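You operate a simulated robot arm through the tools that you are given. There is no shell and no other tool.

The job below is to be done with a simulated robot arm. You get a single attempt, and the scene is never put back.

TASK
Switch the chassis off and disconnect the black battery, black terminal first.
Fine: both terminals on the rubber mat; lid shut.

It is judged by the outcome, as a careful person would: the job done as asked, and still so three seconds after it is handed in. It fails if anything else is knocked over, pushed out of place, dropped, spilled or broken. A push-on lid holds only when it is set on centred and level and pressed home; a screw cap is set on level and turned clockwise until tight.

THE ROBOT
A 6-joint arm with a two-finger parallel gripper, fixed in place. Base frame: the origin is at the foot of the arm, x ahead of it, y to its left, z up; the work surface is at about z = 792. Readings come in mm, degrees, newtons and seconds.
With the tool pointing down near the work surface it reaches from about 320 to 760 mm from the base axis. Its first joint turns from -66.0 to 66.0 degrees. Payload 2.45 kg.
The tool frame sits at the grasp point between the pads (the TCP): z along the fingers, y along the line on which they close. The tips reach 24 mm beyond it. The gripper opens to 68 mm. The fingers are 17 mm wide and 10 mm thick; the gripper's body (40 by 70 mm) begins 41 mm behind the TCP.
Orientation is that of the tool frame in the base frame, as a unit quaternion [w, x, y, z]. With the fingers straight down and closing along the base's y, the tool's x points along the base's -x, its y along +y and its z along -z.

THE INTERFACE
- The arm moves only by the tool play_rows. Its argument "deltas" is a list of rows, each a list of 7 numbers: the gripper command, from -1 (shut) to 1 (fully open), values between in proportion, then the shift along the base's x, y, z in units of 300 mm (1.0 is 300 mm), then the turn, a rotation vector about the base's x, y, z in units of 180 degrees (1.0 is 180 degrees). In form: [[grip, x, y, z, ax, ay, az], ...]. A call has 1 to 20 rows; each row is the pose to reach, as a shift and turn from the pose commanded when the call began. A call with a number of a shift or a turn outside -1 to 1 is refused whole. A row lasts 0.2 s, in which the tool goes at most 50 mm and 8.6 degrees; a call with a longer step from one row to the next is refused whole, and so is a gripper value outside its range. Where a pose cannot be reached the arm comes as near as it can. A force on the tool above 40 N (or 10 N above the force at the start of the call, whichever is more), or a blocked arm, ends the call early, and 0.2 s more pass. The fingers move at their own pace (about 108 mm/s each) and stop on an object; they squeeze with about 34 N. The grip force told is the motor's: it shows also when the fingers shut on nothing. Time passes only in rows, and 0.2 s behind the last, so rows that repeat a pose let the fingers close. It gives the time, the measured TCP pose, the force on the tool (base axes), the opening and the grip force at its end, in the units of the frame above (readings bear some noise), with the torque about the TCP (base axes, N m) and any sound that the robot's microphone picked up, and new pictures: "views" is both (left out), scene, wrist or none.
- Cameras (640 x 400 px; columns grow to the right, rows downward): "scene" is fixed at [167.8, 410.3, 1469.2]; the picture's right is [-0.77, -0.64, 0.00], its down [-0.34, 0.41, -0.85] and it looks along [0.54, -0.65, -0.53] (base axes); focal length 319 px, centre (320, 200). "wrist" rides on the gripper at [84, 11, -75] in the tool frame; the picture's right is [-0.13, 0.99, 0.00], its down [-0.60, -0.08, -0.79] and it looks along [-0.79, -0.10, 0.61] (tool axes); focal length 251 px, centre (320, 200). There is no depth. A picture from a camera that has moved, and an enlarged one, comes with that camera's place and axes in the base frame and with its lens.
- zoom(camera, box): a new picture of the part [left, top, right, bottom] of that camera's present view, enlarged. No time passes.
- job_done(): hands the job in; it is judged then, once.

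Places have to be worked out from the pictures, the camera data and where the tool is seen. Open the gripper and draw the arm clear of the work before you hand the job in, unless the task says otherwise.

The tools are called after ">>>" by a JSON object that holds its "method" and its "body". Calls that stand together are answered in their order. play_rows: Moves the arm, as the interface text tells. Its arguments: {"type":"object","properties":{"deltas":{"type":"array","items":{"type":"array","items":{"type":"number"}}},"views":{"type":"string","enum":["both","scene","wrist","none"]}},"required":["deltas"]} The other tools are called the same way: zoom (camera, box) takes an enlarged picture of a part of a camera's view; job_done () hands the job in.

At the start:

```text
time: 0.0
position: [500.2, -56.3, 1241.4]
orientation: [-0.001, 0.0, 1.0, 0.0]
contact_force: [0.1, 0.3, 0.3]
torque: [0.01, 0.0, -0.02]
gripper_width: 68.2
finger_force: 0.0
```

scene: 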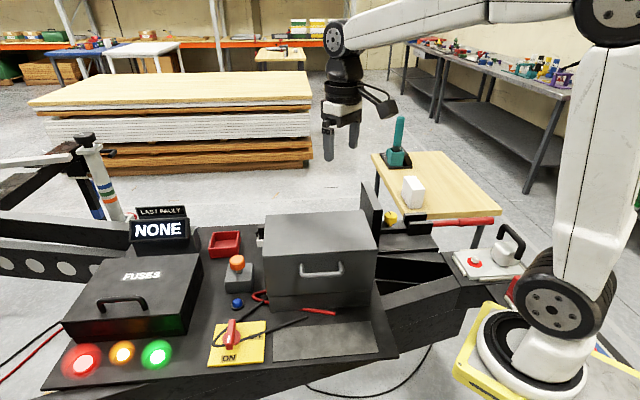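
wrist: 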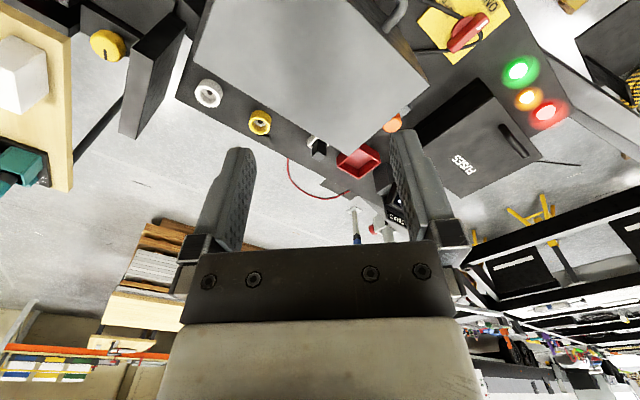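

I'll start by taking enlarged looks at the chassis before moving anything.

>>> {"method": "zoom", "body": {"camera": "scene", "box": [190, 190, 410, 380]}}

>>> {"method": "zoom", "body": {"camera": "scene", "box": [30, 190, 250, 400]}}

>>> {"method": "zoom", "body": {"camera": "wrist", "box": [160, 0, 560, 220]}}

>>> {"method": "zoom", "body": {"camera": "scene", "box": [340, 110, 560, 290]}}

```text
2.11 times, centred on (300, 285) of scene
camera zoom: at [167.8, 410.3, 1469.2], right [-0.77, -0.64, 0.0], down [-0.34, 0.41, -0.85], along [0.54, -0.65, -0.53], focal length 672 px, centre (362, 21)
```

zoom: 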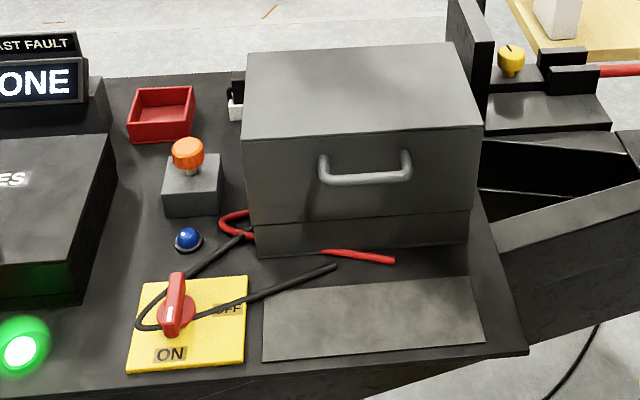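

```text
1.90 times, centred on (140, 295) of scene
camera zoom: at [167.8, 410.3, 1469.2], right [-0.77, -0.64, 0.0], down [-0.34, 0.41, -0.85], along [0.54, -0.65, -0.53], focal length 608 px, centre (663, 19)
```

zoom: 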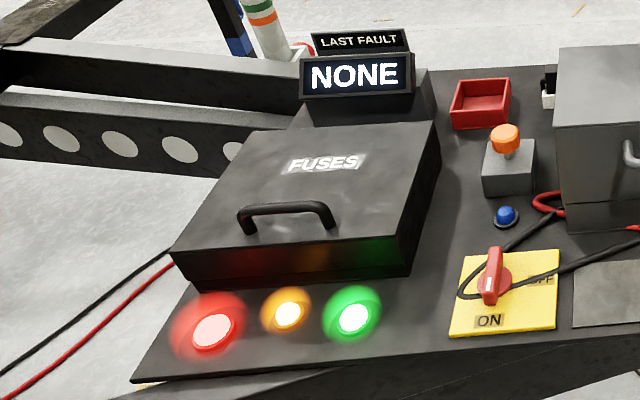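

```text
1.60 times, centred on (360, 110) of wrist
camera zoom: at [416.8, -45.9, 1315.4], right [0.13, 0.99, 0.0], down [0.6, -0.08, 0.79], along [0.79, -0.1, -0.61], focal length 402 px, centre (256, 344)
```

zoom: 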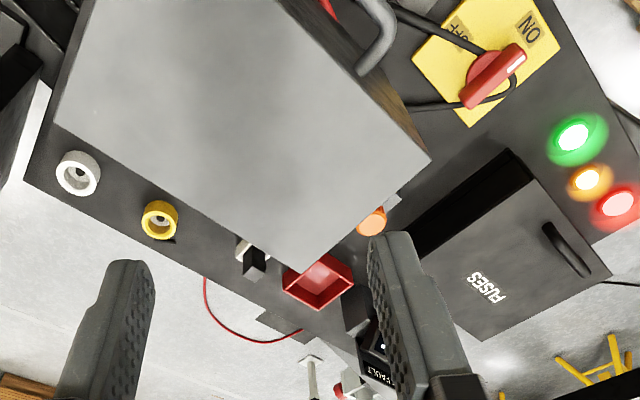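

```text
2.22 times, centred on (450, 200) of scene
camera zoom: at [167.8, 410.3, 1469.2], right [-0.77, -0.64, 0.0], down [-0.34, 0.41, -0.85], along [0.54, -0.65, -0.53], focal length 709 px, centre (31, 200)
```

zoom: 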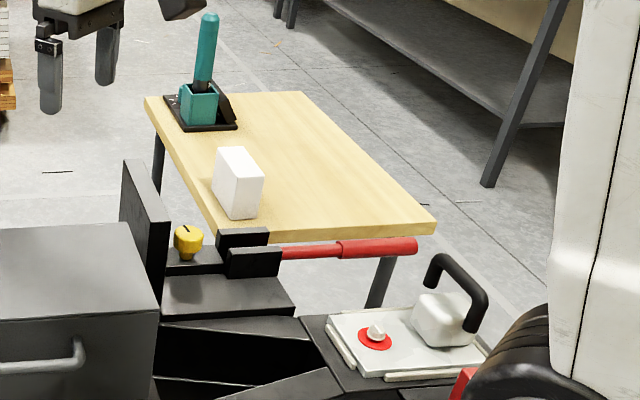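

The large grey box with a front handle may be the battery compartment. I'll zoom in closer on the cables, the switch and the box's seam.

>>> {"method": "zoom", "body": {"camera": "scene", "box": [200, 275, 345, 375]}}

>>> {"method": "zoom", "body": {"camera": "scene", "box": [250, 200, 400, 320]}}

>>> {"method": "zoom", "body": {"camera": "wrist", "box": [350, 0, 550, 120]}}

>>> {"method": "zoom", "body": {"camera": "scene", "box": [340, 170, 540, 300]}}

```text
4.00 times, centred on (272, 325) of scene
camera zoom: at [167.8, 410.3, 1469.2], right [-0.77, -0.64, 0.0], down [-0.34, 0.41, -0.85], along [0.54, -0.65, -0.53], focal length 1276 px, centre (510, -300)
```

zoom: 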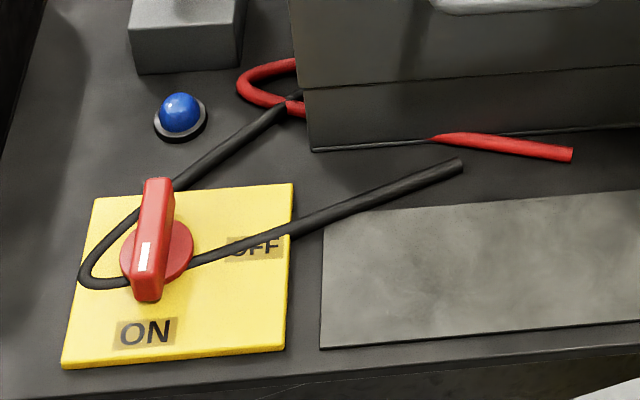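

```text
3.33 times, centred on (325, 260) of scene
camera zoom: at [167.8, 410.3, 1469.2], right [-0.77, -0.64, 0.0], down [-0.34, 0.41, -0.85], along [0.54, -0.65, -0.53], focal length 1063 px, centre (303, 0)
```

zoom: 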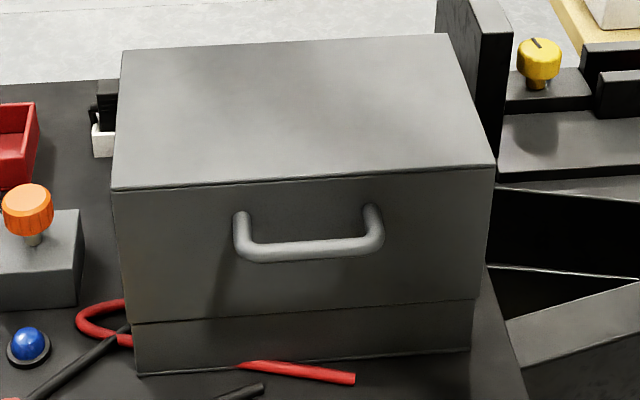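

```text
3.20 times, centred on (450, 60) of wrist
camera zoom: at [416.8, -45.9, 1315.4], right [0.13, 0.99, 0.0], down [0.6, -0.08, 0.79], along [0.79, -0.1, -0.61], focal length 805 px, centre (-96, 648)
```

zoom: 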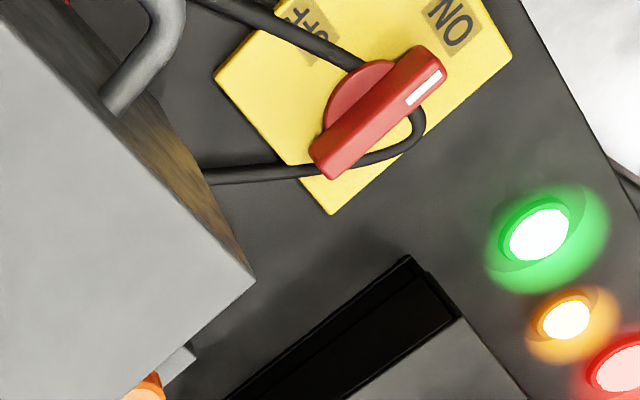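

```text
3.08 times, centred on (440, 235) of scene
camera zoom: at [167.8, 410.3, 1469.2], right [-0.77, -0.64, 0.0], down [-0.34, 0.41, -0.85], along [0.54, -0.65, -0.53], focal length 981 px, centre (-49, 92)
```

zoom: 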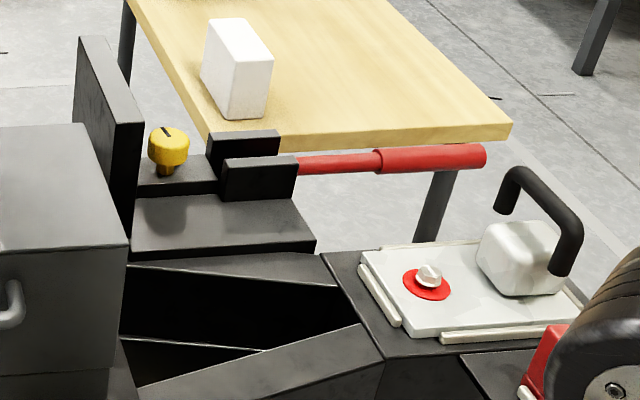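

The deck is turned about 45° to the base. From the pixels I place the switch near (634, 184) and the box lid top at about z≈980, with corners near (612,80), (727,-35), (542,-227) and (423,-107). I'll swing the wrist camera to face the front of the box.

>>> {"method": "play_rows", "body": {"deltas": [[1, -0.04, 0.08, -0.03, 0, 0, -0.042], [1, -0.08, 0.16, -0.06, 0, 0, -0.083], [1, -0.12, 0.24, -0.1, 0, 0, -0.125], [1, -0.16, 0.34, -0.15, 0, 0, -0.167], [1, -0.2, 0.43, -0.2, 0, 0, -0.208], [1, -0.2333, 0.52, -0.25, 0, 0, -0.25], [1, -0.2333, 0.52, -0.25, 0, 0, -0.25]], "views": "both"}}

```text
time: 1.6
position: [427.4, 101.6, 1163.4]
orientation: [0.0, 0.382, 0.924, -0.001]
contact_force: [0.0, 0.1, -0.4]
torque: [-0.02, -0.02, -0.02]
gripper_width: 68.2
finger_force: 0.0
camera wrist: at [377.8, 167.5, 1238.7], right [0.79, 0.61, 0.0], down [0.37, -0.48, 0.79], along [0.48, -0.63, -0.61], focal length 251 px, centre (320, 200)
```

scene: 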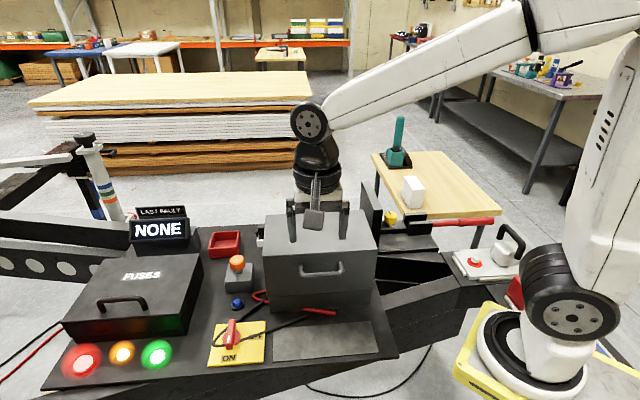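
wrist: 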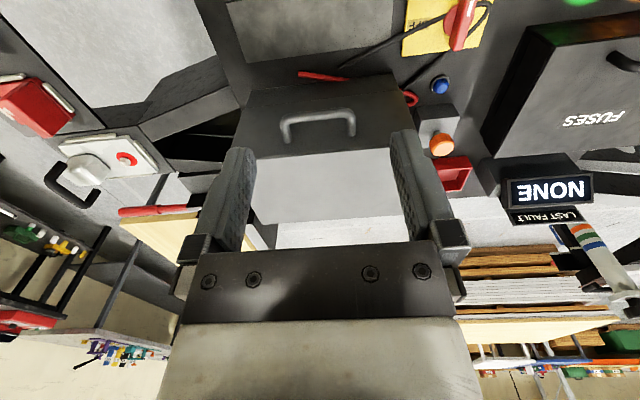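

The wrist view now shows the front of the box. I'll zoom in on the box, switch and cables from here.

>>> {"method": "zoom", "body": {"camera": "wrist", "box": [220, 0, 520, 190]}}

>>> {"method": "zoom", "body": {"camera": "wrist", "box": [380, 0, 500, 110]}}

>>> {"method": "zoom", "body": {"camera": "wrist", "box": [20, 60, 260, 260]}}

```text
2.11 times, centred on (370, 95) of wrist
camera zoom: at [377.8, 167.5, 1238.7], right [0.79, 0.61, 0.0], down [0.37, -0.48, 0.79], along [0.48, -0.63, -0.61], focal length 529 px, centre (215, 421)
```

zoom: 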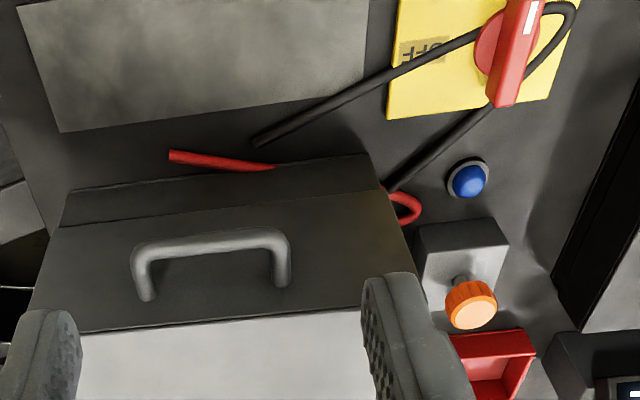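

```text
3.64 times, centred on (440, 55) of wrist
camera zoom: at [377.8, 167.5, 1238.7], right [0.79, 0.61, 0.0], down [0.37, -0.48, 0.79], along [0.48, -0.63, -0.61], focal length 914 px, centre (-116, 727)
```

zoom: 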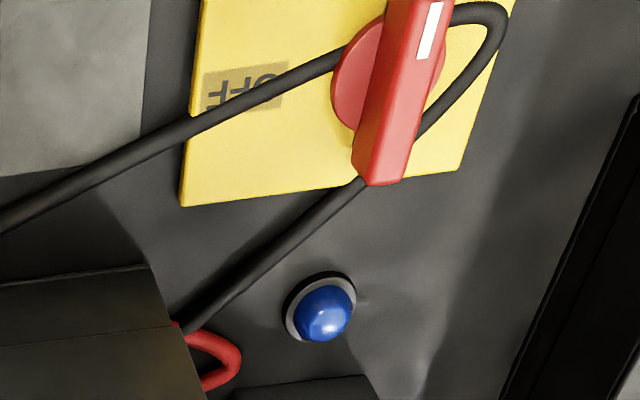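

```text
2.00 times, centred on (140, 160) of wrist
camera zoom: at [377.8, 167.5, 1238.7], right [0.79, 0.61, 0.0], down [0.37, -0.48, 0.79], along [0.48, -0.63, -0.61], focal length 503 px, centre (680, 280)
```

zoom: 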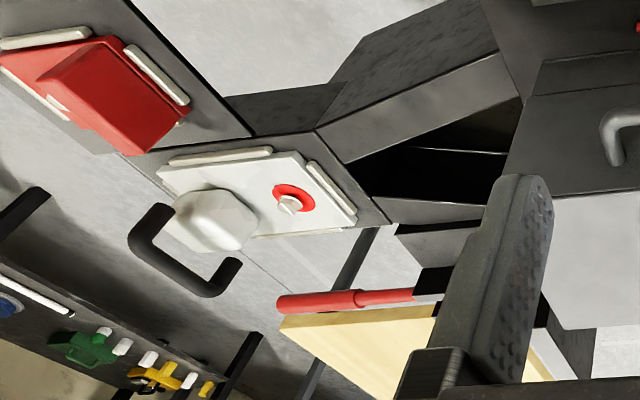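

The switch handle points at ON, with its marker end toward the front. It sits around (621, 188) with its top at z≈825, and OFF is a 90° counter-clockwise turn seen from above. I'll hover above it with the fingers still at this yaw to refine its position.

>>> {"method": "play_rows", "body": {"deltas": [[1, 0.13, 0.057, -0.03, 0, 0, 0], [1, 0.26, 0.114, -0.08, 0, 0, 0], [1, 0.39, 0.171, -0.15, 0, 0, 0], [1, 0.52, 0.228, -0.25, 0, 0, 0], [1, 0.652, 0.285, -0.36, 0, 0, 0], [1, 0.652, 0.285, -0.5, 0, 0, 0], [1, 0.652, 0.285, -0.65, 0, 0, 0], [1, 0.652, 0.285, -0.76, 0, 0, 0], [1, 0.652, 0.285, -0.76, 0, 0, 0]], "views": "both"}}

```text
refused: row 4 steps farther than a row can; nothing moved
```

A step was slightly too long, so I'll send the same path with smaller steps.

>>> {"method": "play_rows", "body": {"deltas": [[1, 0.12, 0.05, -0.03, 0, 0, 0], [1, 0.24, 0.1, -0.08, 0, 0, 0], [1, 0.36, 0.15, -0.15, 0, 0, 0], [1, 0.47, 0.2, -0.23, 0, 0, 0], [1, 0.57, 0.25, -0.33, 0, 0, 0], [1, 0.652, 0.285, -0.44, 0, 0, 0], [1, 0.652, 0.285, -0.57, 0, 0, 0], [1, 0.652, 0.285, -0.69, 0, 0, 0], [1, 0.652, 0.285, -0.76, 0, 0, 0], [1, 0.652, 0.285, -0.76, 0, 0, 0]], "views": "both"}}

```text
time: 3.8
position: [625.8, 185.3, 933.9]
orientation: [0.0, 0.383, 0.924, 0.0]
contact_force: [0.6, 0.0, 0.8]
torque: [0.02, 0.04, 0.0]
gripper_width: 68.0
finger_force: 0.0
camera wrist: at [576.4, 251.3, 1009.0], right [0.79, 0.61, 0.0], down [0.37, -0.48, 0.79], along [0.48, -0.63, -0.61], focal length 251 px, centre (320, 200)
```

scene: 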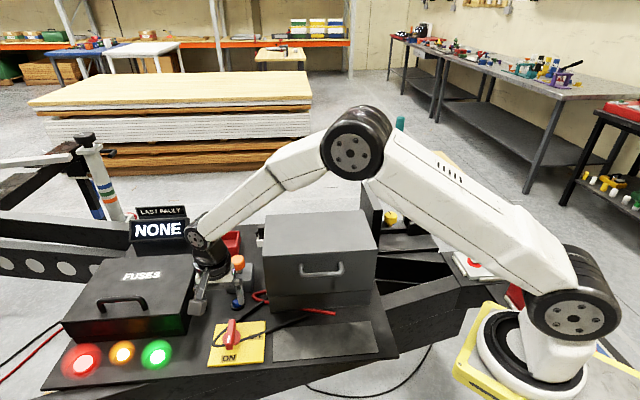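
wrist: 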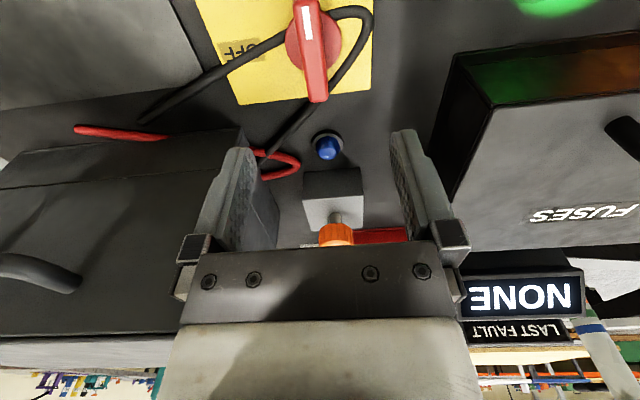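

The hover is close to the switch and nothing was touched. I'll zoom in on the switch for an accurate fix.

>>> {"method": "zoom", "body": {"camera": "wrist", "box": [220, 0, 400, 112]}}

>>> {"method": "zoom", "body": {"camera": "scene", "box": [150, 220, 310, 370]}}

```text
3.56 times, centred on (310, 56) of wrist
camera zoom: at [576.4, 251.3, 1009.0], right [0.79, 0.61, 0.0], down [0.37, -0.48, 0.79], along [0.48, -0.63, -0.61], focal length 894 px, centre (356, 712)
```

zoom: 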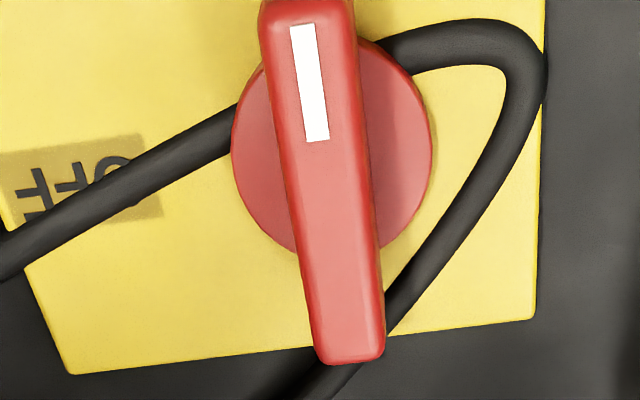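

```text
2.67 times, centred on (230, 295) of scene
camera zoom: at [167.8, 410.3, 1469.2], right [-0.77, -0.64, 0.0], down [-0.34, 0.41, -0.85], along [0.54, -0.65, -0.53], focal length 850 px, centre (560, -53)
```

zoom: 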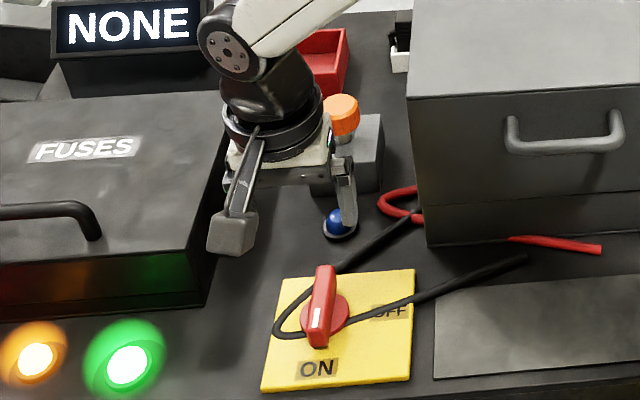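

From this view the switch axis is near (618, 188), with a handle about 19 mm wide and its top at z≈826. I'll descend to straddle it, keeping the fingertips above the disc.

>>> {"method": "play_rows", "body": {"deltas": [[1, -0.012, 0.004, -0.1, 0, 0, 0], [1, -0.024, 0.008, -0.2, 0, 0, 0], [1, -0.024, 0.008, -0.28, 0, 0, 0], [1, -0.024, 0.008, -0.33, 0, 0, 0], [1, -0.024, 0.008, -0.33, 0, 0, 0]], "views": "both"}}

```text
time: 5.0
position: [615.8, 186.5, 838.0]
orientation: [0.001, 0.383, 0.924, 0.001]
contact_force: [-0.2, -0.1, 0.9]
torque: [0.01, 0.01, 0.02]
gripper_width: 68.0
finger_force: 0.1
camera wrist: at [565.2, 253.5, 913.8], right [0.79, 0.61, 0.0], down [0.37, -0.48, 0.79], along [0.48, -0.63, -0.61], focal length 251 px, centre (320, 200)
```

scene: 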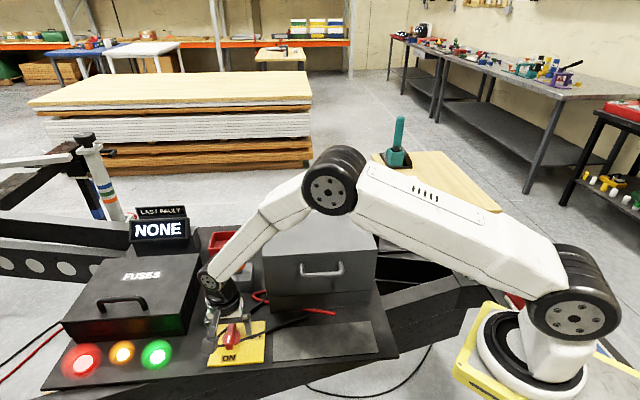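
wrist: 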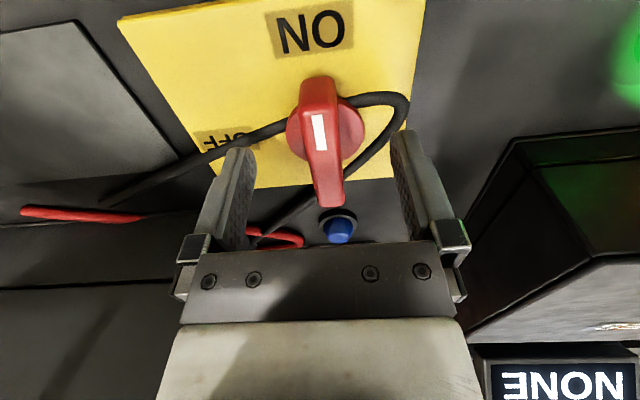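

The handle is centred between the fingers. I'll go down 3 mm more, shift onto the axis and close.

>>> {"method": "play_rows", "body": {"deltas": [[1, 0.008, 0.004, -0.012, 0, 0, 0], [-1, 0.008, 0.004, -0.012, 0, 0, 0], [-1, 0.008, 0.004, -0.012, 0, 0, 0], [-1, 0.008, 0.004, -0.012, 0, 0, 0]], "views": "wrist"}}

```text
time: 6.0
position: [618.7, 187.6, 836.9]
orientation: [0.0, 0.383, 0.924, 0.0]
contact_force: [-0.3, -0.4, -1.1]
torque: [0.03, 0.07, -0.01]
gripper_width: 15.7
finger_force: 34.9
camera wrist: at [567.5, 254.6, 910.7], right [0.79, 0.61, 0.0], down [0.37, -0.48, 0.79], along [0.48, -0.63, -0.61], focal length 251 px, centre (320, 200)
```

wrist: 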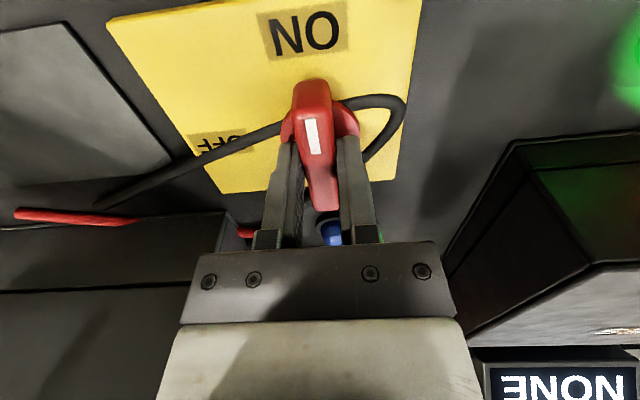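

The handle is gripped at 15.7 mm. Now I'll turn it counter-clockwise from above, toward OFF, in small steps while watching the torque.

>>> {"method": "play_rows", "body": {"deltas": [[-1, 0, 0, 0, 0, 0, 0.045], [-1, 0, 0, 0, 0, 0, 0.09], [-1, 0, 0, 0, 0, 0, 0.135], [-1, 0, 0, 0, 0, 0, 0.18], [-1, 0, 0, 0, 0, 0, 0.225], [-1, 0, 0, 0, 0, 0, 0.25]], "views": "both"}}

```text
time: 7.4
position: [618.3, 188.0, 835.4]
orientation: [-0.006, 0.009, 1.0, -0.001]
contact_force: [-6.8, -3.4, 9.9]
torque: [0.27, 0.27, 0.03]
gripper_width: 15.9
finger_force: 35.0
stopped in row 6: the force on the tool passed its limit at 40 N (the readings are from after the stop); the commanded pose is now the measured one
camera wrist: at [536.4, 199.6, 911.2], right [0.15, 0.99, -0.01], down [0.61, -0.09, 0.79], along [0.78, -0.12, -0.62], focal length 251 px, centre (320, 200)
```

scene: 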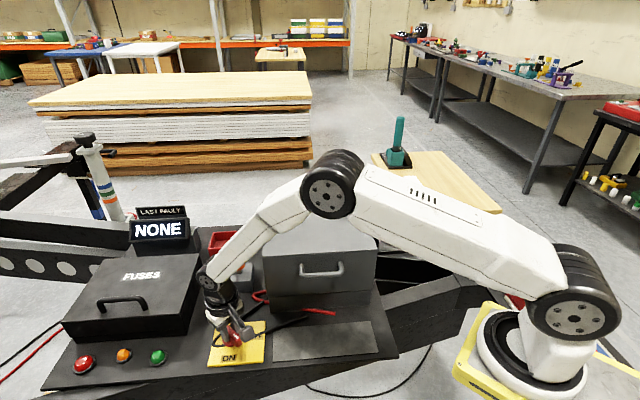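
wrist: 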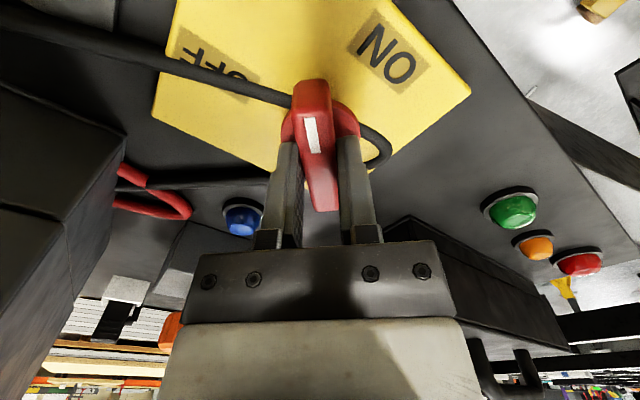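

The indicator lights went out at about halfway. The stop came from a brief force spike that has now settled to about 12 N. I'll raise a hair and continue the turn slowly to the OFF mark.

>>> {"method": "play_rows", "body": {"deltas": [[-1, 0, 0, 0.004, 0, 0, 0.02], [-1, 0, 0, 0.006, 0, 0, 0.04], [-1, 0, 0, 0.006, 0, 0, 0.06], [-1, 0, 0, 0.006, 0, 0, 0.08], [-1, 0, 0, 0.006, 0, 0, 0.1]], "views": "wrist"}}

```text
time: 8.6
position: [618.5, 188.3, 835.4]
orientation: [-0.005, -0.149, 0.989, -0.002]
contact_force: [-4.5, -0.9, -5.3]
torque: [0.66, -0.75, -0.01]
gripper_width: 16.0
finger_force: 34.8
camera wrist: at [536.4, 173.0, 911.1], right [-0.17, 0.99, 0.0], down [0.61, 0.11, 0.79], along [0.78, 0.13, -0.62], focal length 251 px, centre (320, 200)
```

wrist: 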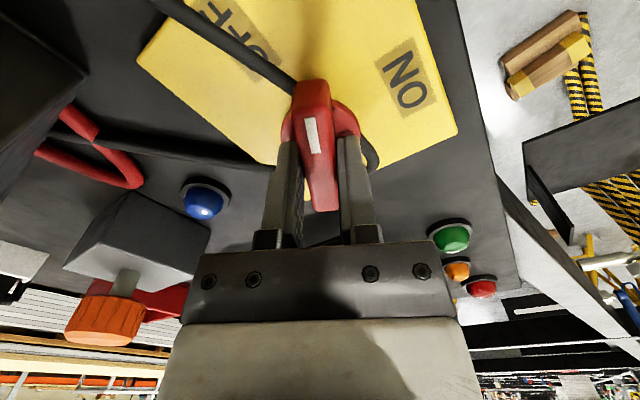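

The turn is now about 62°, smooth and with low force. I'll carry on through the remaining ~28° gently.

>>> {"method": "play_rows", "body": {"deltas": [[-1, 0, 0, 0, 0, 0, 0.022], [-1, 0, 0, 0, 0, 0, 0.044], [-1, 0, 0, 0, 0, 0, 0.066], [-1, 0, 0, 0, 0, 0, 0.088], [-1, 0, 0, 0, 0, 0, 0.11], [-1, 0, 0, 0, 0, 0, 0.13], [-1, 0, 0, 0, 0, 0, 0.15]], "views": "both"}}

```text
time: 10.2
position: [617.9, 187.6, 835.6]
orientation: [-0.005, -0.376, 0.927, -0.003]
contact_force: [-2.3, -7.8, -14.7]
torque: [-0.42, 0.48, -0.02]
gripper_width: 15.8
finger_force: 35.0
camera wrist: at [552.0, 136.7, 911.3], right [-0.6, 0.8, 0.0], down [0.49, 0.37, 0.79], along [0.63, 0.47, -0.62], focal length 251 px, centre (320, 200)
```

scene: 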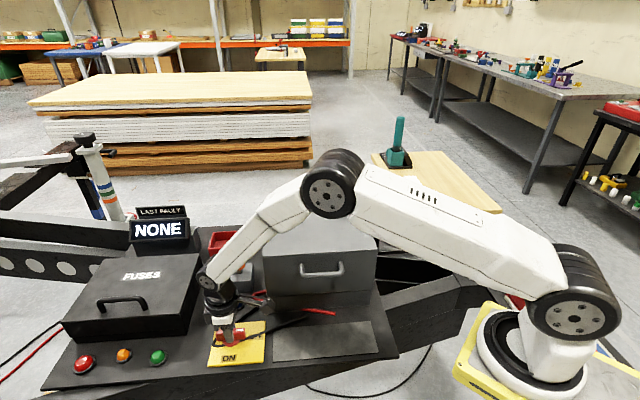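
wrist: 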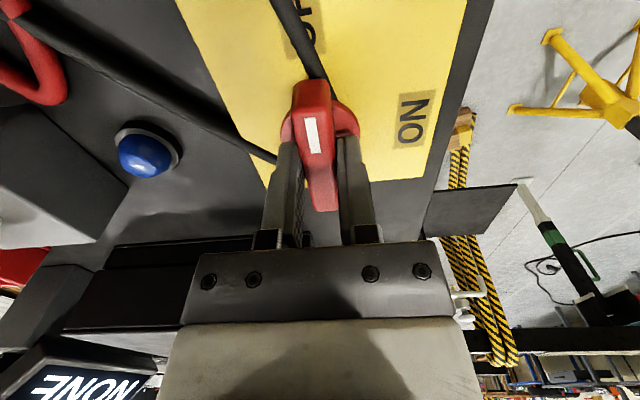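

The marker now points at OFF and all the indicator lights are out. I'll open the gripper and rise straight up.

>>> {"method": "play_rows", "body": {"deltas": [[1, 0, 0, 0, 0, 0, 0], [1, 0, 0, 0, 0, 0, 0], [1, 0, 0, 0.08, 0, 0, 0], [1, 0, 0, 0.2, 0, 0, 0], [1, 0, 0, 0.36, 0, 0, 0], [1, 0, 0, 0.52, 0, 0, 0], [1, 0, 0, 0.68, 0, 0, 0], [1, 0, 0, 0.84, 0, 0, 0], [1, 0, 0, 0.96, 0, 0, 0], [1, 0, 0, 0.96, 0, 0, 0]], "views": "both"}}

>>> {"method": "zoom", "body": {"camera": "scene", "box": [190, 270, 350, 370]}}

```text
time: 12.4
position: [617.8, 188.5, 1124.9]
orientation: [-0.004, -0.375, 0.927, -0.003]
contact_force: [-0.4, 1.1, 0.6]
torque: [0.01, -0.01, -0.01]
gripper_width: 68.0
finger_force: 0.1
camera wrist: at [551.5, 137.7, 1200.2], right [-0.6, 0.8, 0.0], down [0.49, 0.37, 0.79], along [0.63, 0.47, -0.61], focal length 251 px, centre (320, 200)
```

scene: 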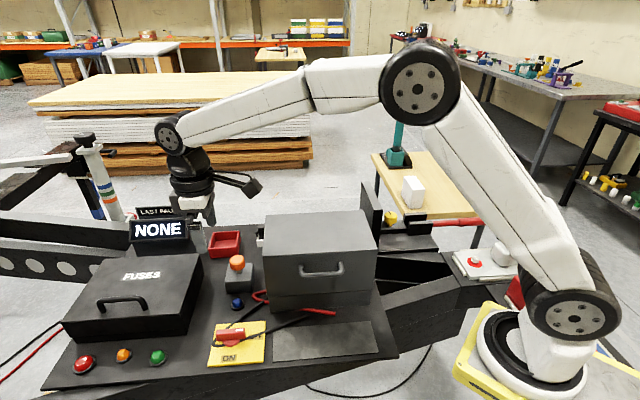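
wrist: 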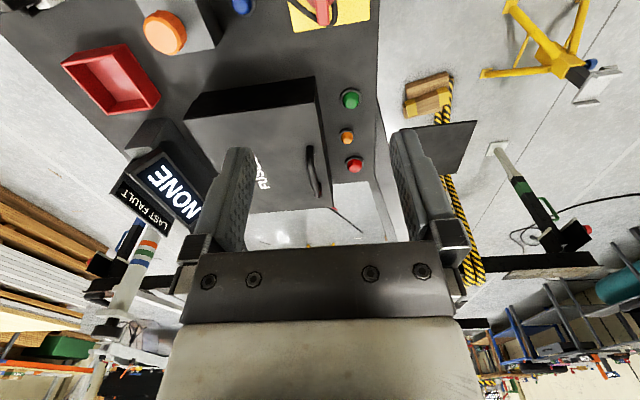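

```text
4.00 times, centred on (270, 320) of scene
camera zoom: at [167.8, 410.3, 1469.2], right [-0.77, -0.64, 0.0], down [-0.34, 0.41, -0.85], along [0.54, -0.65, -0.53], focal length 1276 px, centre (520, -280)
```

zoom: 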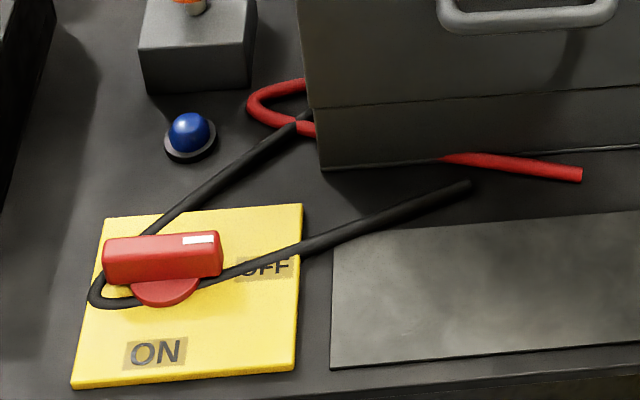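

The switch is OFF. Next I'll look at the rear of the box to learn how its lid is fixed, by swinging the wrist camera round to face back from behind.

>>> {"method": "play_rows", "body": {"deltas": [[1, 0, -0.08, 0.05, 0, 0, 0.045], [1, 0.01, -0.18, 0.1, 0, 0, 0.09], [1, 0.02, -0.28, 0.15, 0, 0, 0.135], [1, 0.03, -0.38, 0.18, 0, 0, 0.18], [1, 0.04, -0.48, 0.18, 0, 0, 0.225], [1, 0.05, -0.58, 0.18, 0, 0, 0.27], [1, 0.06, -0.68, 0.18, 0, 0, 0.315], [1, 0.07, -0.78, 0.18, 0, 0, 0.36], [1, 0.08, -0.88, 0.18, 0, 0, 0.405], [1, 0.09, -0.98, 0.18, 0, 0, 0.45], [1, 0.1, -1.0, 0.18, 0, 0, 0.495], [1, 0.1, -1.0, 0.18, 0, 0, 0.5]], "views": "both"}}

```text
time: 15.0
position: [648.1, -113.7, 1177.8]
orientation: [0.0, 0.921, -0.389, 0.004]
contact_force: [0.0, 0.7, -0.7]
torque: [-0.01, 0.0, 0.0]
gripper_width: 67.8
finger_force: 0.0
camera wrist: at [699.2, -181.9, 1253.4], right [-0.8, -0.6, 0.0], down [-0.37, 0.49, 0.79], along [-0.47, 0.63, -0.62], focal length 251 px, centre (320, 200)
```

scene: 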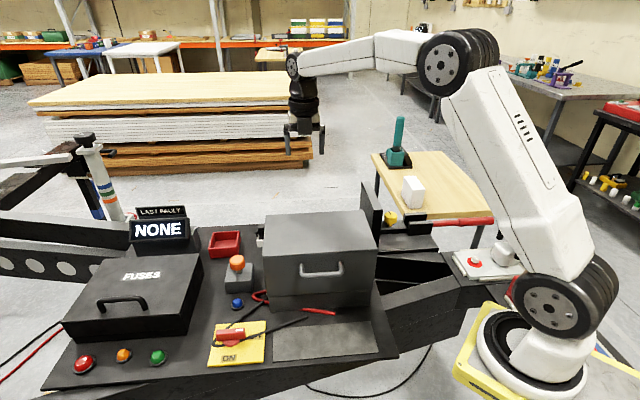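
wrist: 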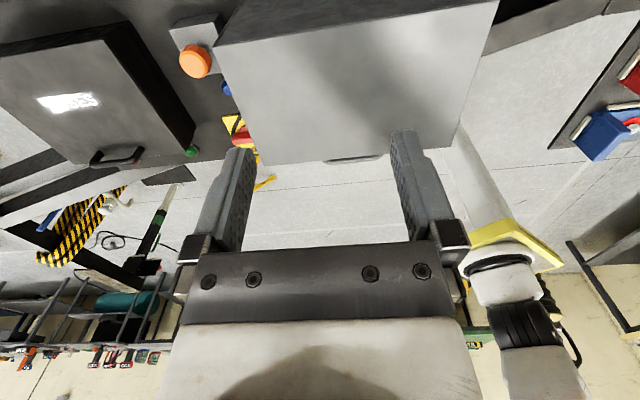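

The rear face is only just visible at the top edge of the picture. I'll back off a bit further and tilt the camera downward.

>>> {"method": "play_rows", "body": {"deltas": [[1, 0.05, -0.05, 0, -0.03, -0.022, 0], [1, 0.1, -0.1, -0.03, -0.06, -0.045, 0], [1, 0.15, -0.15, -0.06, -0.089, -0.067, 0], [1, 0.2, -0.2, -0.1, -0.089, -0.067, 0], [1, 0.2, -0.2, -0.1, -0.089, -0.067, 0]], "views": "wrist"}}

```text
time: 16.2
position: [708.4, -171.3, 1151.5]
orientation: [0.088, 0.906, -0.384, 0.156]
contact_force: [0.5, -0.9, 0.4]
torque: [-0.02, 0.03, -0.03]
gripper_width: 68.2
finger_force: 0.1
camera wrist: at [741.0, -214.9, 1251.2], right [-0.8, -0.6, -0.01], down [-0.51, 0.68, 0.53], along [-0.31, 0.43, -0.85], focal length 251 px, centre (320, 200)
```

wrist: 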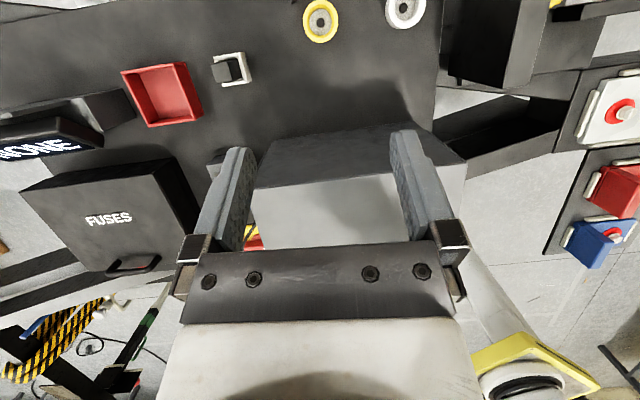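

>>> {"method": "zoom", "body": {"camera": "wrist", "box": [230, 70, 480, 250]}}

>>> {"method": "zoom", "body": {"camera": "wrist", "box": [440, 60, 640, 280]}}

>>> {"method": "zoom", "body": {"camera": "wrist", "box": [180, 0, 460, 130]}}

```text
2.22 times, centred on (355, 160) of wrist
camera zoom: at [741.0, -214.9, 1251.2], right [-0.8, -0.6, -0.01], down [-0.51, 0.68, 0.53], along [-0.31, 0.43, -0.85], focal length 559 px, centre (242, 289)
```

zoom: 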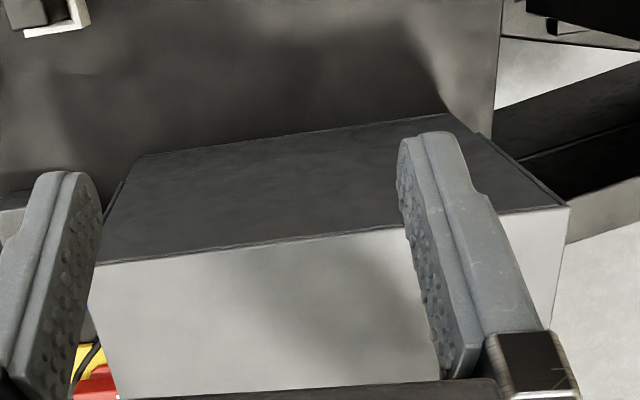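

```text
1.82 times, centred on (540, 170) of wrist
camera zoom: at [741.0, -214.9, 1251.2], right [-0.8, -0.6, -0.01], down [-0.51, 0.68, 0.53], along [-0.31, 0.43, -0.85], focal length 457 px, centre (-80, 254)
```

zoom: 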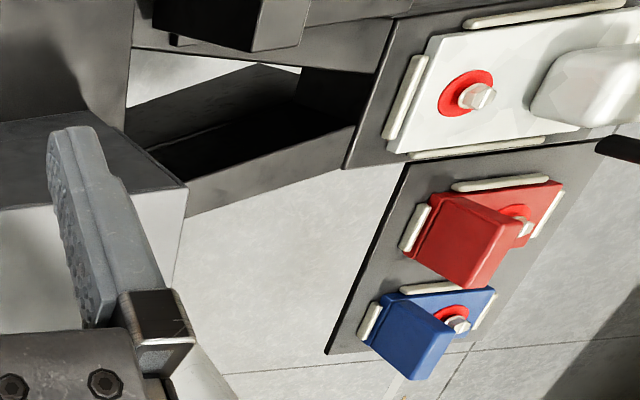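

```text
2.29 times, centred on (320, 65) of wrist
camera zoom: at [741.0, -214.9, 1251.2], right [-0.8, -0.6, -0.01], down [-0.51, 0.68, 0.53], along [-0.31, 0.43, -0.85], focal length 575 px, centre (320, 509)
```

zoom: 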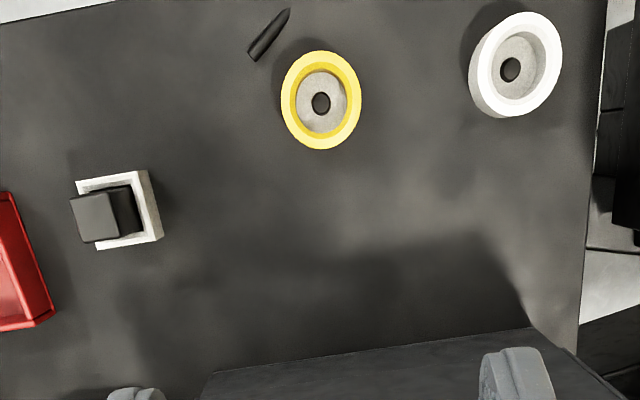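

No hinge hardware shows on the rear, and the lid shell overhangs a narrower base, with its rim at z≈848. I put the front handle bar near (492, 13, 953), about 36 mm out from the face. I'll undo the tilt and then reorient to straddle that bar.

>>> {"method": "play_rows", "body": {"deltas": [[1, -0.05, 0.05, 0.03, 0.03, 0.022, 0], [1, -0.1, 0.1, 0.06, 0.06, 0.045, 0], [1, -0.15, 0.15, 0.1, 0.089, 0.067, 0], [1, -0.2, 0.2, 0.1, 0.089, 0.067, 0]], "views": "none"}}

>>> {"method": "play_rows", "body": {"deltas": [[1, -0.05, 0.05, 0, 0, 0, -0.045], [1, -0.1, 0.1, 0, 0, 0, -0.09], [1, -0.15, 0.15, 0, 0, 0, -0.135], [1, -0.2, 0.2, 0, 0, 0, -0.18], [1, -0.25, 0.25, 0, 0, 0, -0.225], [1, -0.3, 0.3, 0, 0, 0, -0.27], [1, -0.35, 0.35, 0, 0, 0, -0.315], [1, -0.4, 0.4, 0, 0, 0, -0.36], [1, -0.45, 0.45, 0, 0, 0, -0.405], [1, -0.5, 0.48, 0, 0, 0, -0.45], [1, -0.5, 0.48, 0, 0, 0, -0.495], [1, -0.5, 0.48, 0, 0, 0, -0.5]], "views": "both"}}

```text
time: 17.2
position: [646.4, -111.7, 1179.5]
orientation: [-0.001, 0.92, -0.391, 0.004]
contact_force: [0.0, -0.3, -0.3]
torque: [0.0, 0.0, -0.02]
gripper_width: 67.8
finger_force: 0.1
```

```text
time: 19.8
position: [499.1, 31.2, 1179.5]
orientation: [-0.003, -0.374, 0.928, -0.003]
contact_force: [-0.2, 0.0, -0.1]
torque: [0.01, 0.0, 0.01]
gripper_width: 68.1
finger_force: 0.1
camera wrist: at [430.9, -19.0, 1255.1], right [-0.59, 0.8, 0.0], down [0.49, 0.37, 0.79], along [0.64, 0.47, -0.61], focal length 251 px, centre (320, 200)
```

scene: 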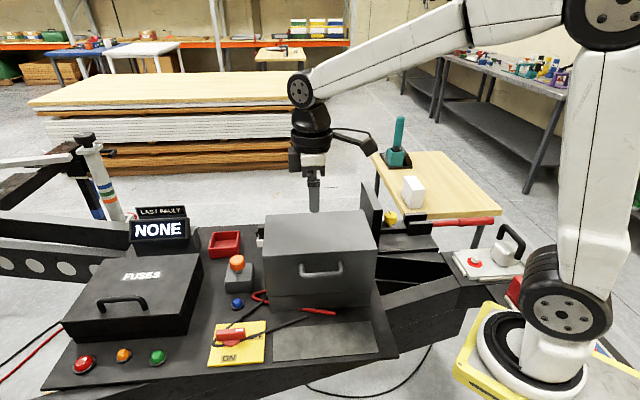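
wrist: 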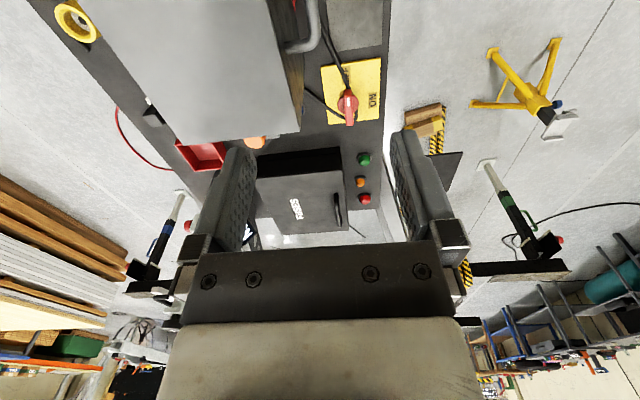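

I'm above the front at yaw 44°. I'll move down over the bar, keeping the fingertips above the lid top, to locate the handle precisely.

>>> {"method": "play_rows", "body": {"deltas": [[1, -0.012, -0.03, -0.13, 0, 0, 0.003], [1, -0.023, -0.06, -0.28, 0, 0, 0.005], [1, -0.023, -0.06, -0.4, 0, 0, 0.005], [1, -0.023, -0.06, -0.43, 0, 0, 0.005], [1, -0.023, -0.06, -0.43, 0, 0, 0.005]], "views": "both"}}

>>> {"method": "zoom", "body": {"camera": "wrist", "box": [200, 0, 440, 150]}}

>>> {"method": "zoom", "body": {"camera": "scene", "box": [250, 190, 400, 310]}}

```text
time: 21.0
position: [491.9, 14.9, 1049.5]
orientation: [-0.004, -0.382, 0.924, -0.003]
contact_force: [-0.8, -1.2, -0.2]
torque: [0.03, 0.01, -0.02]
gripper_width: 68.0
finger_force: 0.1
camera wrist: at [425.0, -36.9, 1124.0], right [-0.61, 0.79, 0.0], down [0.49, 0.38, 0.79], along [0.63, 0.48, -0.62], focal length 251 px, centre (320, 200)
```

scene: 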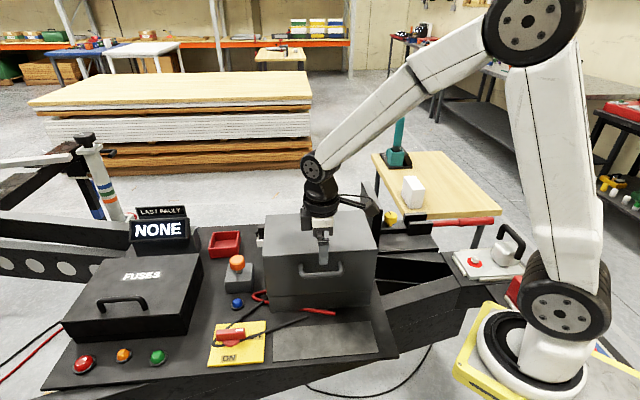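
wrist: 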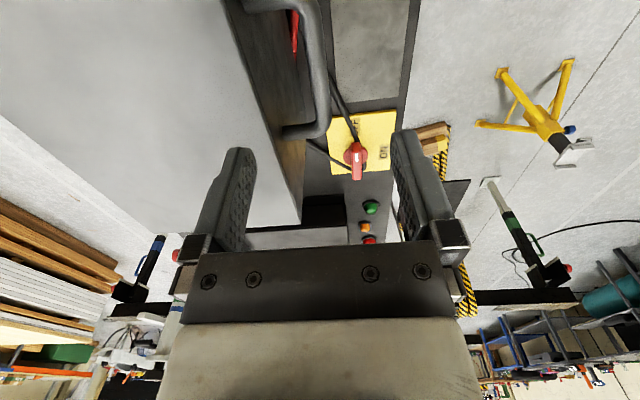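

```text
2.67 times, centred on (320, 75) of wrist
camera zoom: at [425.0, -36.9, 1124.0], right [-0.61, 0.79, 0.0], down [0.49, 0.38, 0.79], along [0.63, 0.48, -0.62], focal length 670 px, centre (320, 533)
```

zoom: 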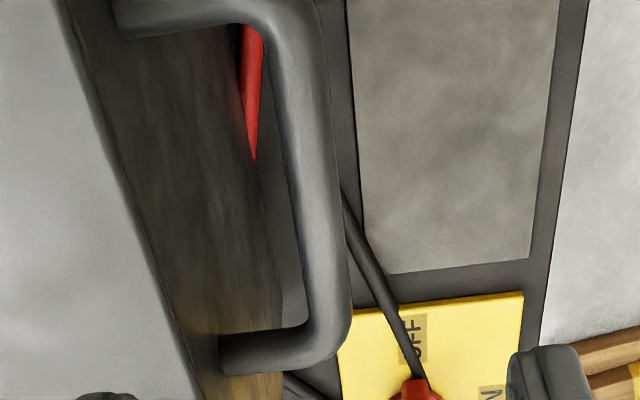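

```text
3.33 times, centred on (325, 250) of scene
camera zoom: at [167.8, 410.3, 1469.2], right [-0.77, -0.64, 0.0], down [-0.34, 0.41, -0.85], along [0.54, -0.65, -0.53], focal length 1063 px, centre (303, 33)
```

zoom: 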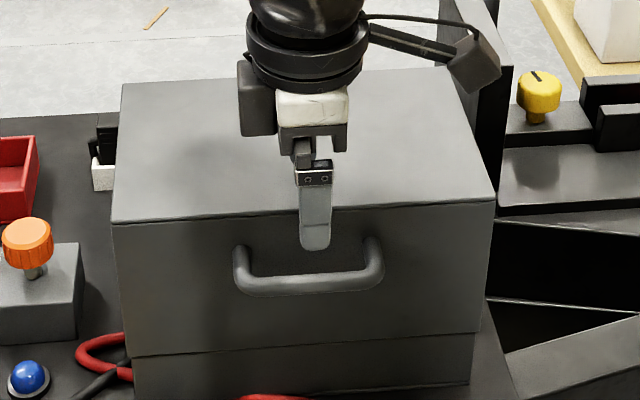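

The bar's centre comes out at (493, 12.5, 951), confirmed by both cameras. I'll narrow the fingers to about 34 mm so one fits in the gap behind the bar, then descend to z≈956.

>>> {"method": "play_rows", "body": {"deltas": [[0, 0, 0, 0, 0, 0, 0], [0, 0.004, -0.008, -0.05, 0, 0, 0], [0, 0.004, -0.008, -0.12, 0, 0, 0], [0, 0.004, -0.008, -0.19, 0, 0, 0], [0, 0.004, -0.008, -0.26, 0, 0, 0], [0, 0.004, -0.008, -0.3117, 0, 0, 0], [0, 0.004, -0.008, -0.3117, 0, 0, 0]], "views": "both"}}

>>> {"method": "zoom", "body": {"camera": "scene", "box": [250, 190, 400, 310]}}

```text
time: 22.6
position: [492.4, 11.9, 955.0]
orientation: [-0.003, -0.382, 0.924, -0.003]
contact_force: [0.2, 0.0, -0.2]
torque: [-0.01, 0.01, 0.03]
gripper_width: 33.7
finger_force: 0.0
camera wrist: at [426.2, -40.6, 1030.5], right [-0.61, 0.79, 0.0], down [0.49, 0.38, 0.79], along [0.63, 0.48, -0.61], focal length 251 px, centre (320, 200)
```

scene: 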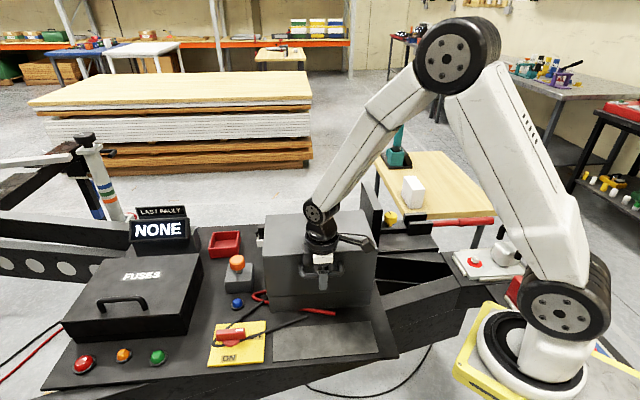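
wrist: 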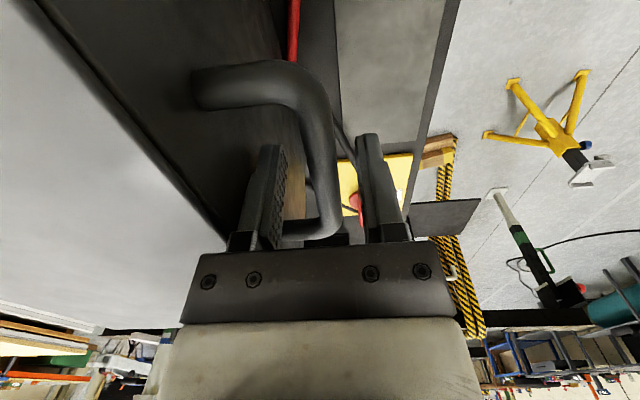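

```text
3.33 times, centred on (325, 250) of scene
camera zoom: at [167.8, 410.3, 1469.2], right [-0.77, -0.64, 0.0], down [-0.34, 0.41, -0.85], along [0.54, -0.65, -0.53], focal length 1063 px, centre (303, 33)
```

zoom: 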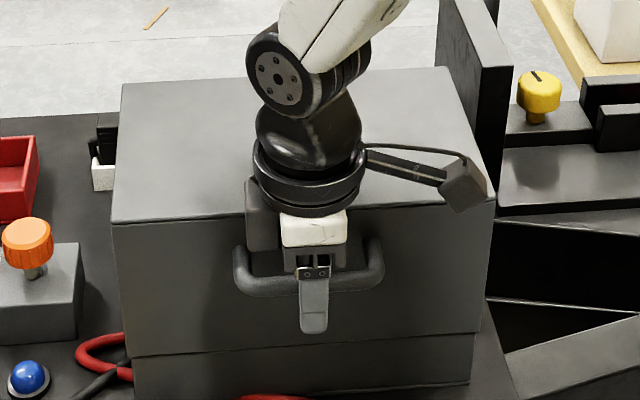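

The fingers straddle the bar as planned, one in the gap and one outside. I'll close on it.

>>> {"method": "play_rows", "body": {"deltas": [[-1, 0, 0, 0, 0, 0, 0], [-1, 0, 0, 0, 0, 0, 0], [-1, 0, 0, 0, 0, 0, 0]], "views": "wrist"}}

```text
time: 23.4
position: [492.3, 12.1, 955.1]
orientation: [-0.004, -0.383, 0.924, -0.002]
contact_force: [-7.0, 14.0, 3.9]
torque: [-0.05, 0.2, 0.52]
gripper_width: 12.5
finger_force: 32.9
camera wrist: at [425.6, -39.9, 1030.7], right [-0.61, 0.79, 0.0], down [0.49, 0.38, 0.79], along [0.63, 0.48, -0.62], focal length 251 px, centre (320, 200)
```

wrist: 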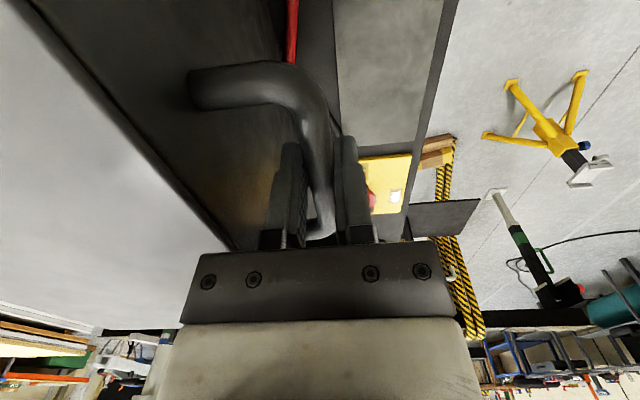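

The bar is held at 12.5 mm. I'll test how the lid moves with a slow 10 mm lift and read the side forces.

>>> {"method": "play_rows", "body": {"deltas": [[-1, -0.003, 0.003, 0.008, 0, 0, 0], [-1, -0.003, 0.003, 0.016, 0, 0, 0], [-1, -0.003, 0.003, 0.025, 0, 0, 0], [-1, -0.003, 0.003, 0.033, 0, 0, 0], [-1, -0.003, 0.003, 0.033, 0, 0, 0]], "views": "scene"}}

>>> {"method": "zoom", "body": {"camera": "scene", "box": [240, 190, 400, 320]}}

```text
time: 24.3
position: [495.1, 8.9, 965.2]
orientation: [0.0, -0.382, 0.924, -0.006]
contact_force: [6.0, -7.1, -8.0]
torque: [-0.1, 0.01, 0.57]
gripper_width: 12.7
finger_force: 33.1
stopped in row 4: the force on the tool passed its limit at 44 N (the readings are from after the stop); the commanded pose is now the measured one
```

scene: 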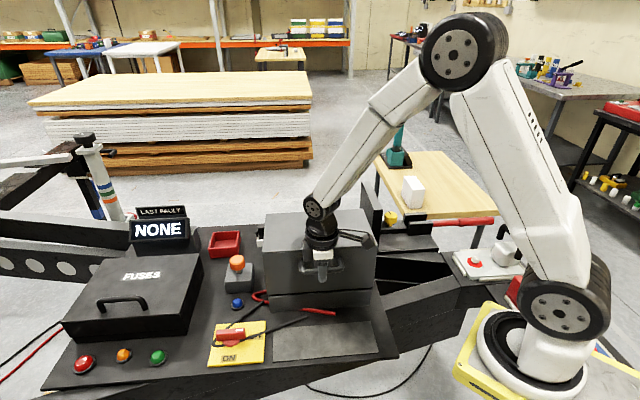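

```text
3.08 times, centred on (320, 255) of scene
camera zoom: at [168.1, 410.1, 1469.2], right [-0.77, -0.64, 0.0], down [-0.34, 0.41, -0.85], along [0.54, -0.65, -0.53], focal length 981 px, centre (320, 31)
```

zoom: 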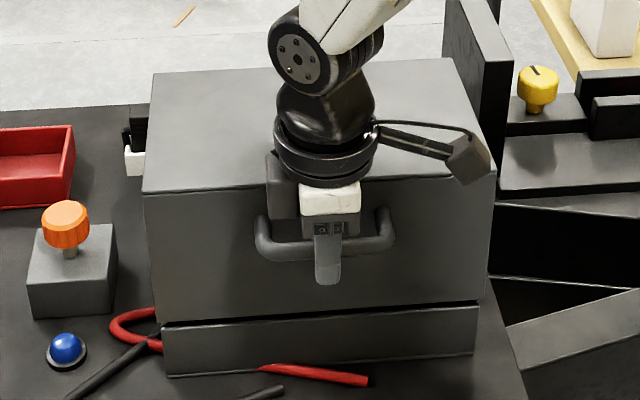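

The lid pulled inward as it rose and a gap opened along the front only, so it is hinged along the rear lower rim. I'll follow an arc of about 227 mm radius around (rear edge, z≈848), in stages.

>>> {"method": "play_rows", "body": {"deltas": [[-1, 0.0125, -0.0125, 0.028, 0, 0, 0], [-1, 0.0259, -0.0259, 0.058, 0, 0, 0], [-1, 0.04, -0.04, 0.085, 0, 0, 0], [-1, 0.0544, -0.0544, 0.1103, 0, 0, 0], [-1, 0.07, -0.07, 0.135, 0, 0, 0], [-1, 0.086, -0.086, 0.159, 0, 0, 0], [-1, 0.1204, -0.1204, 0.2037, 0, 0, 0]], "views": "scene"}}

```text
time: 25.9
position: [528.7, -25.6, 1027.4]
orientation: [0.001, -0.382, 0.924, -0.005]
contact_force: [-0.2, 16.3, 4.8]
torque: [0.27, -0.03, 0.57]
gripper_width: 12.9
finger_force: 33.2
```

scene: 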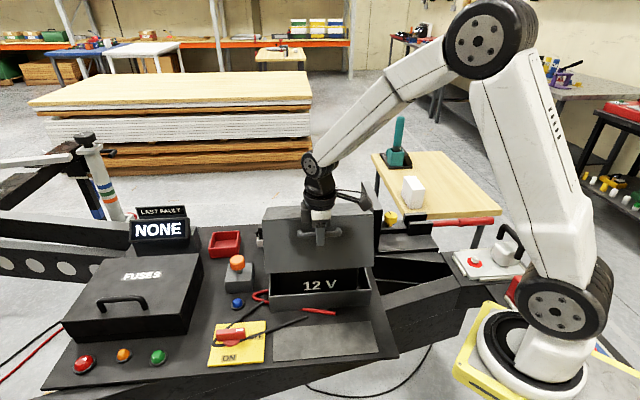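

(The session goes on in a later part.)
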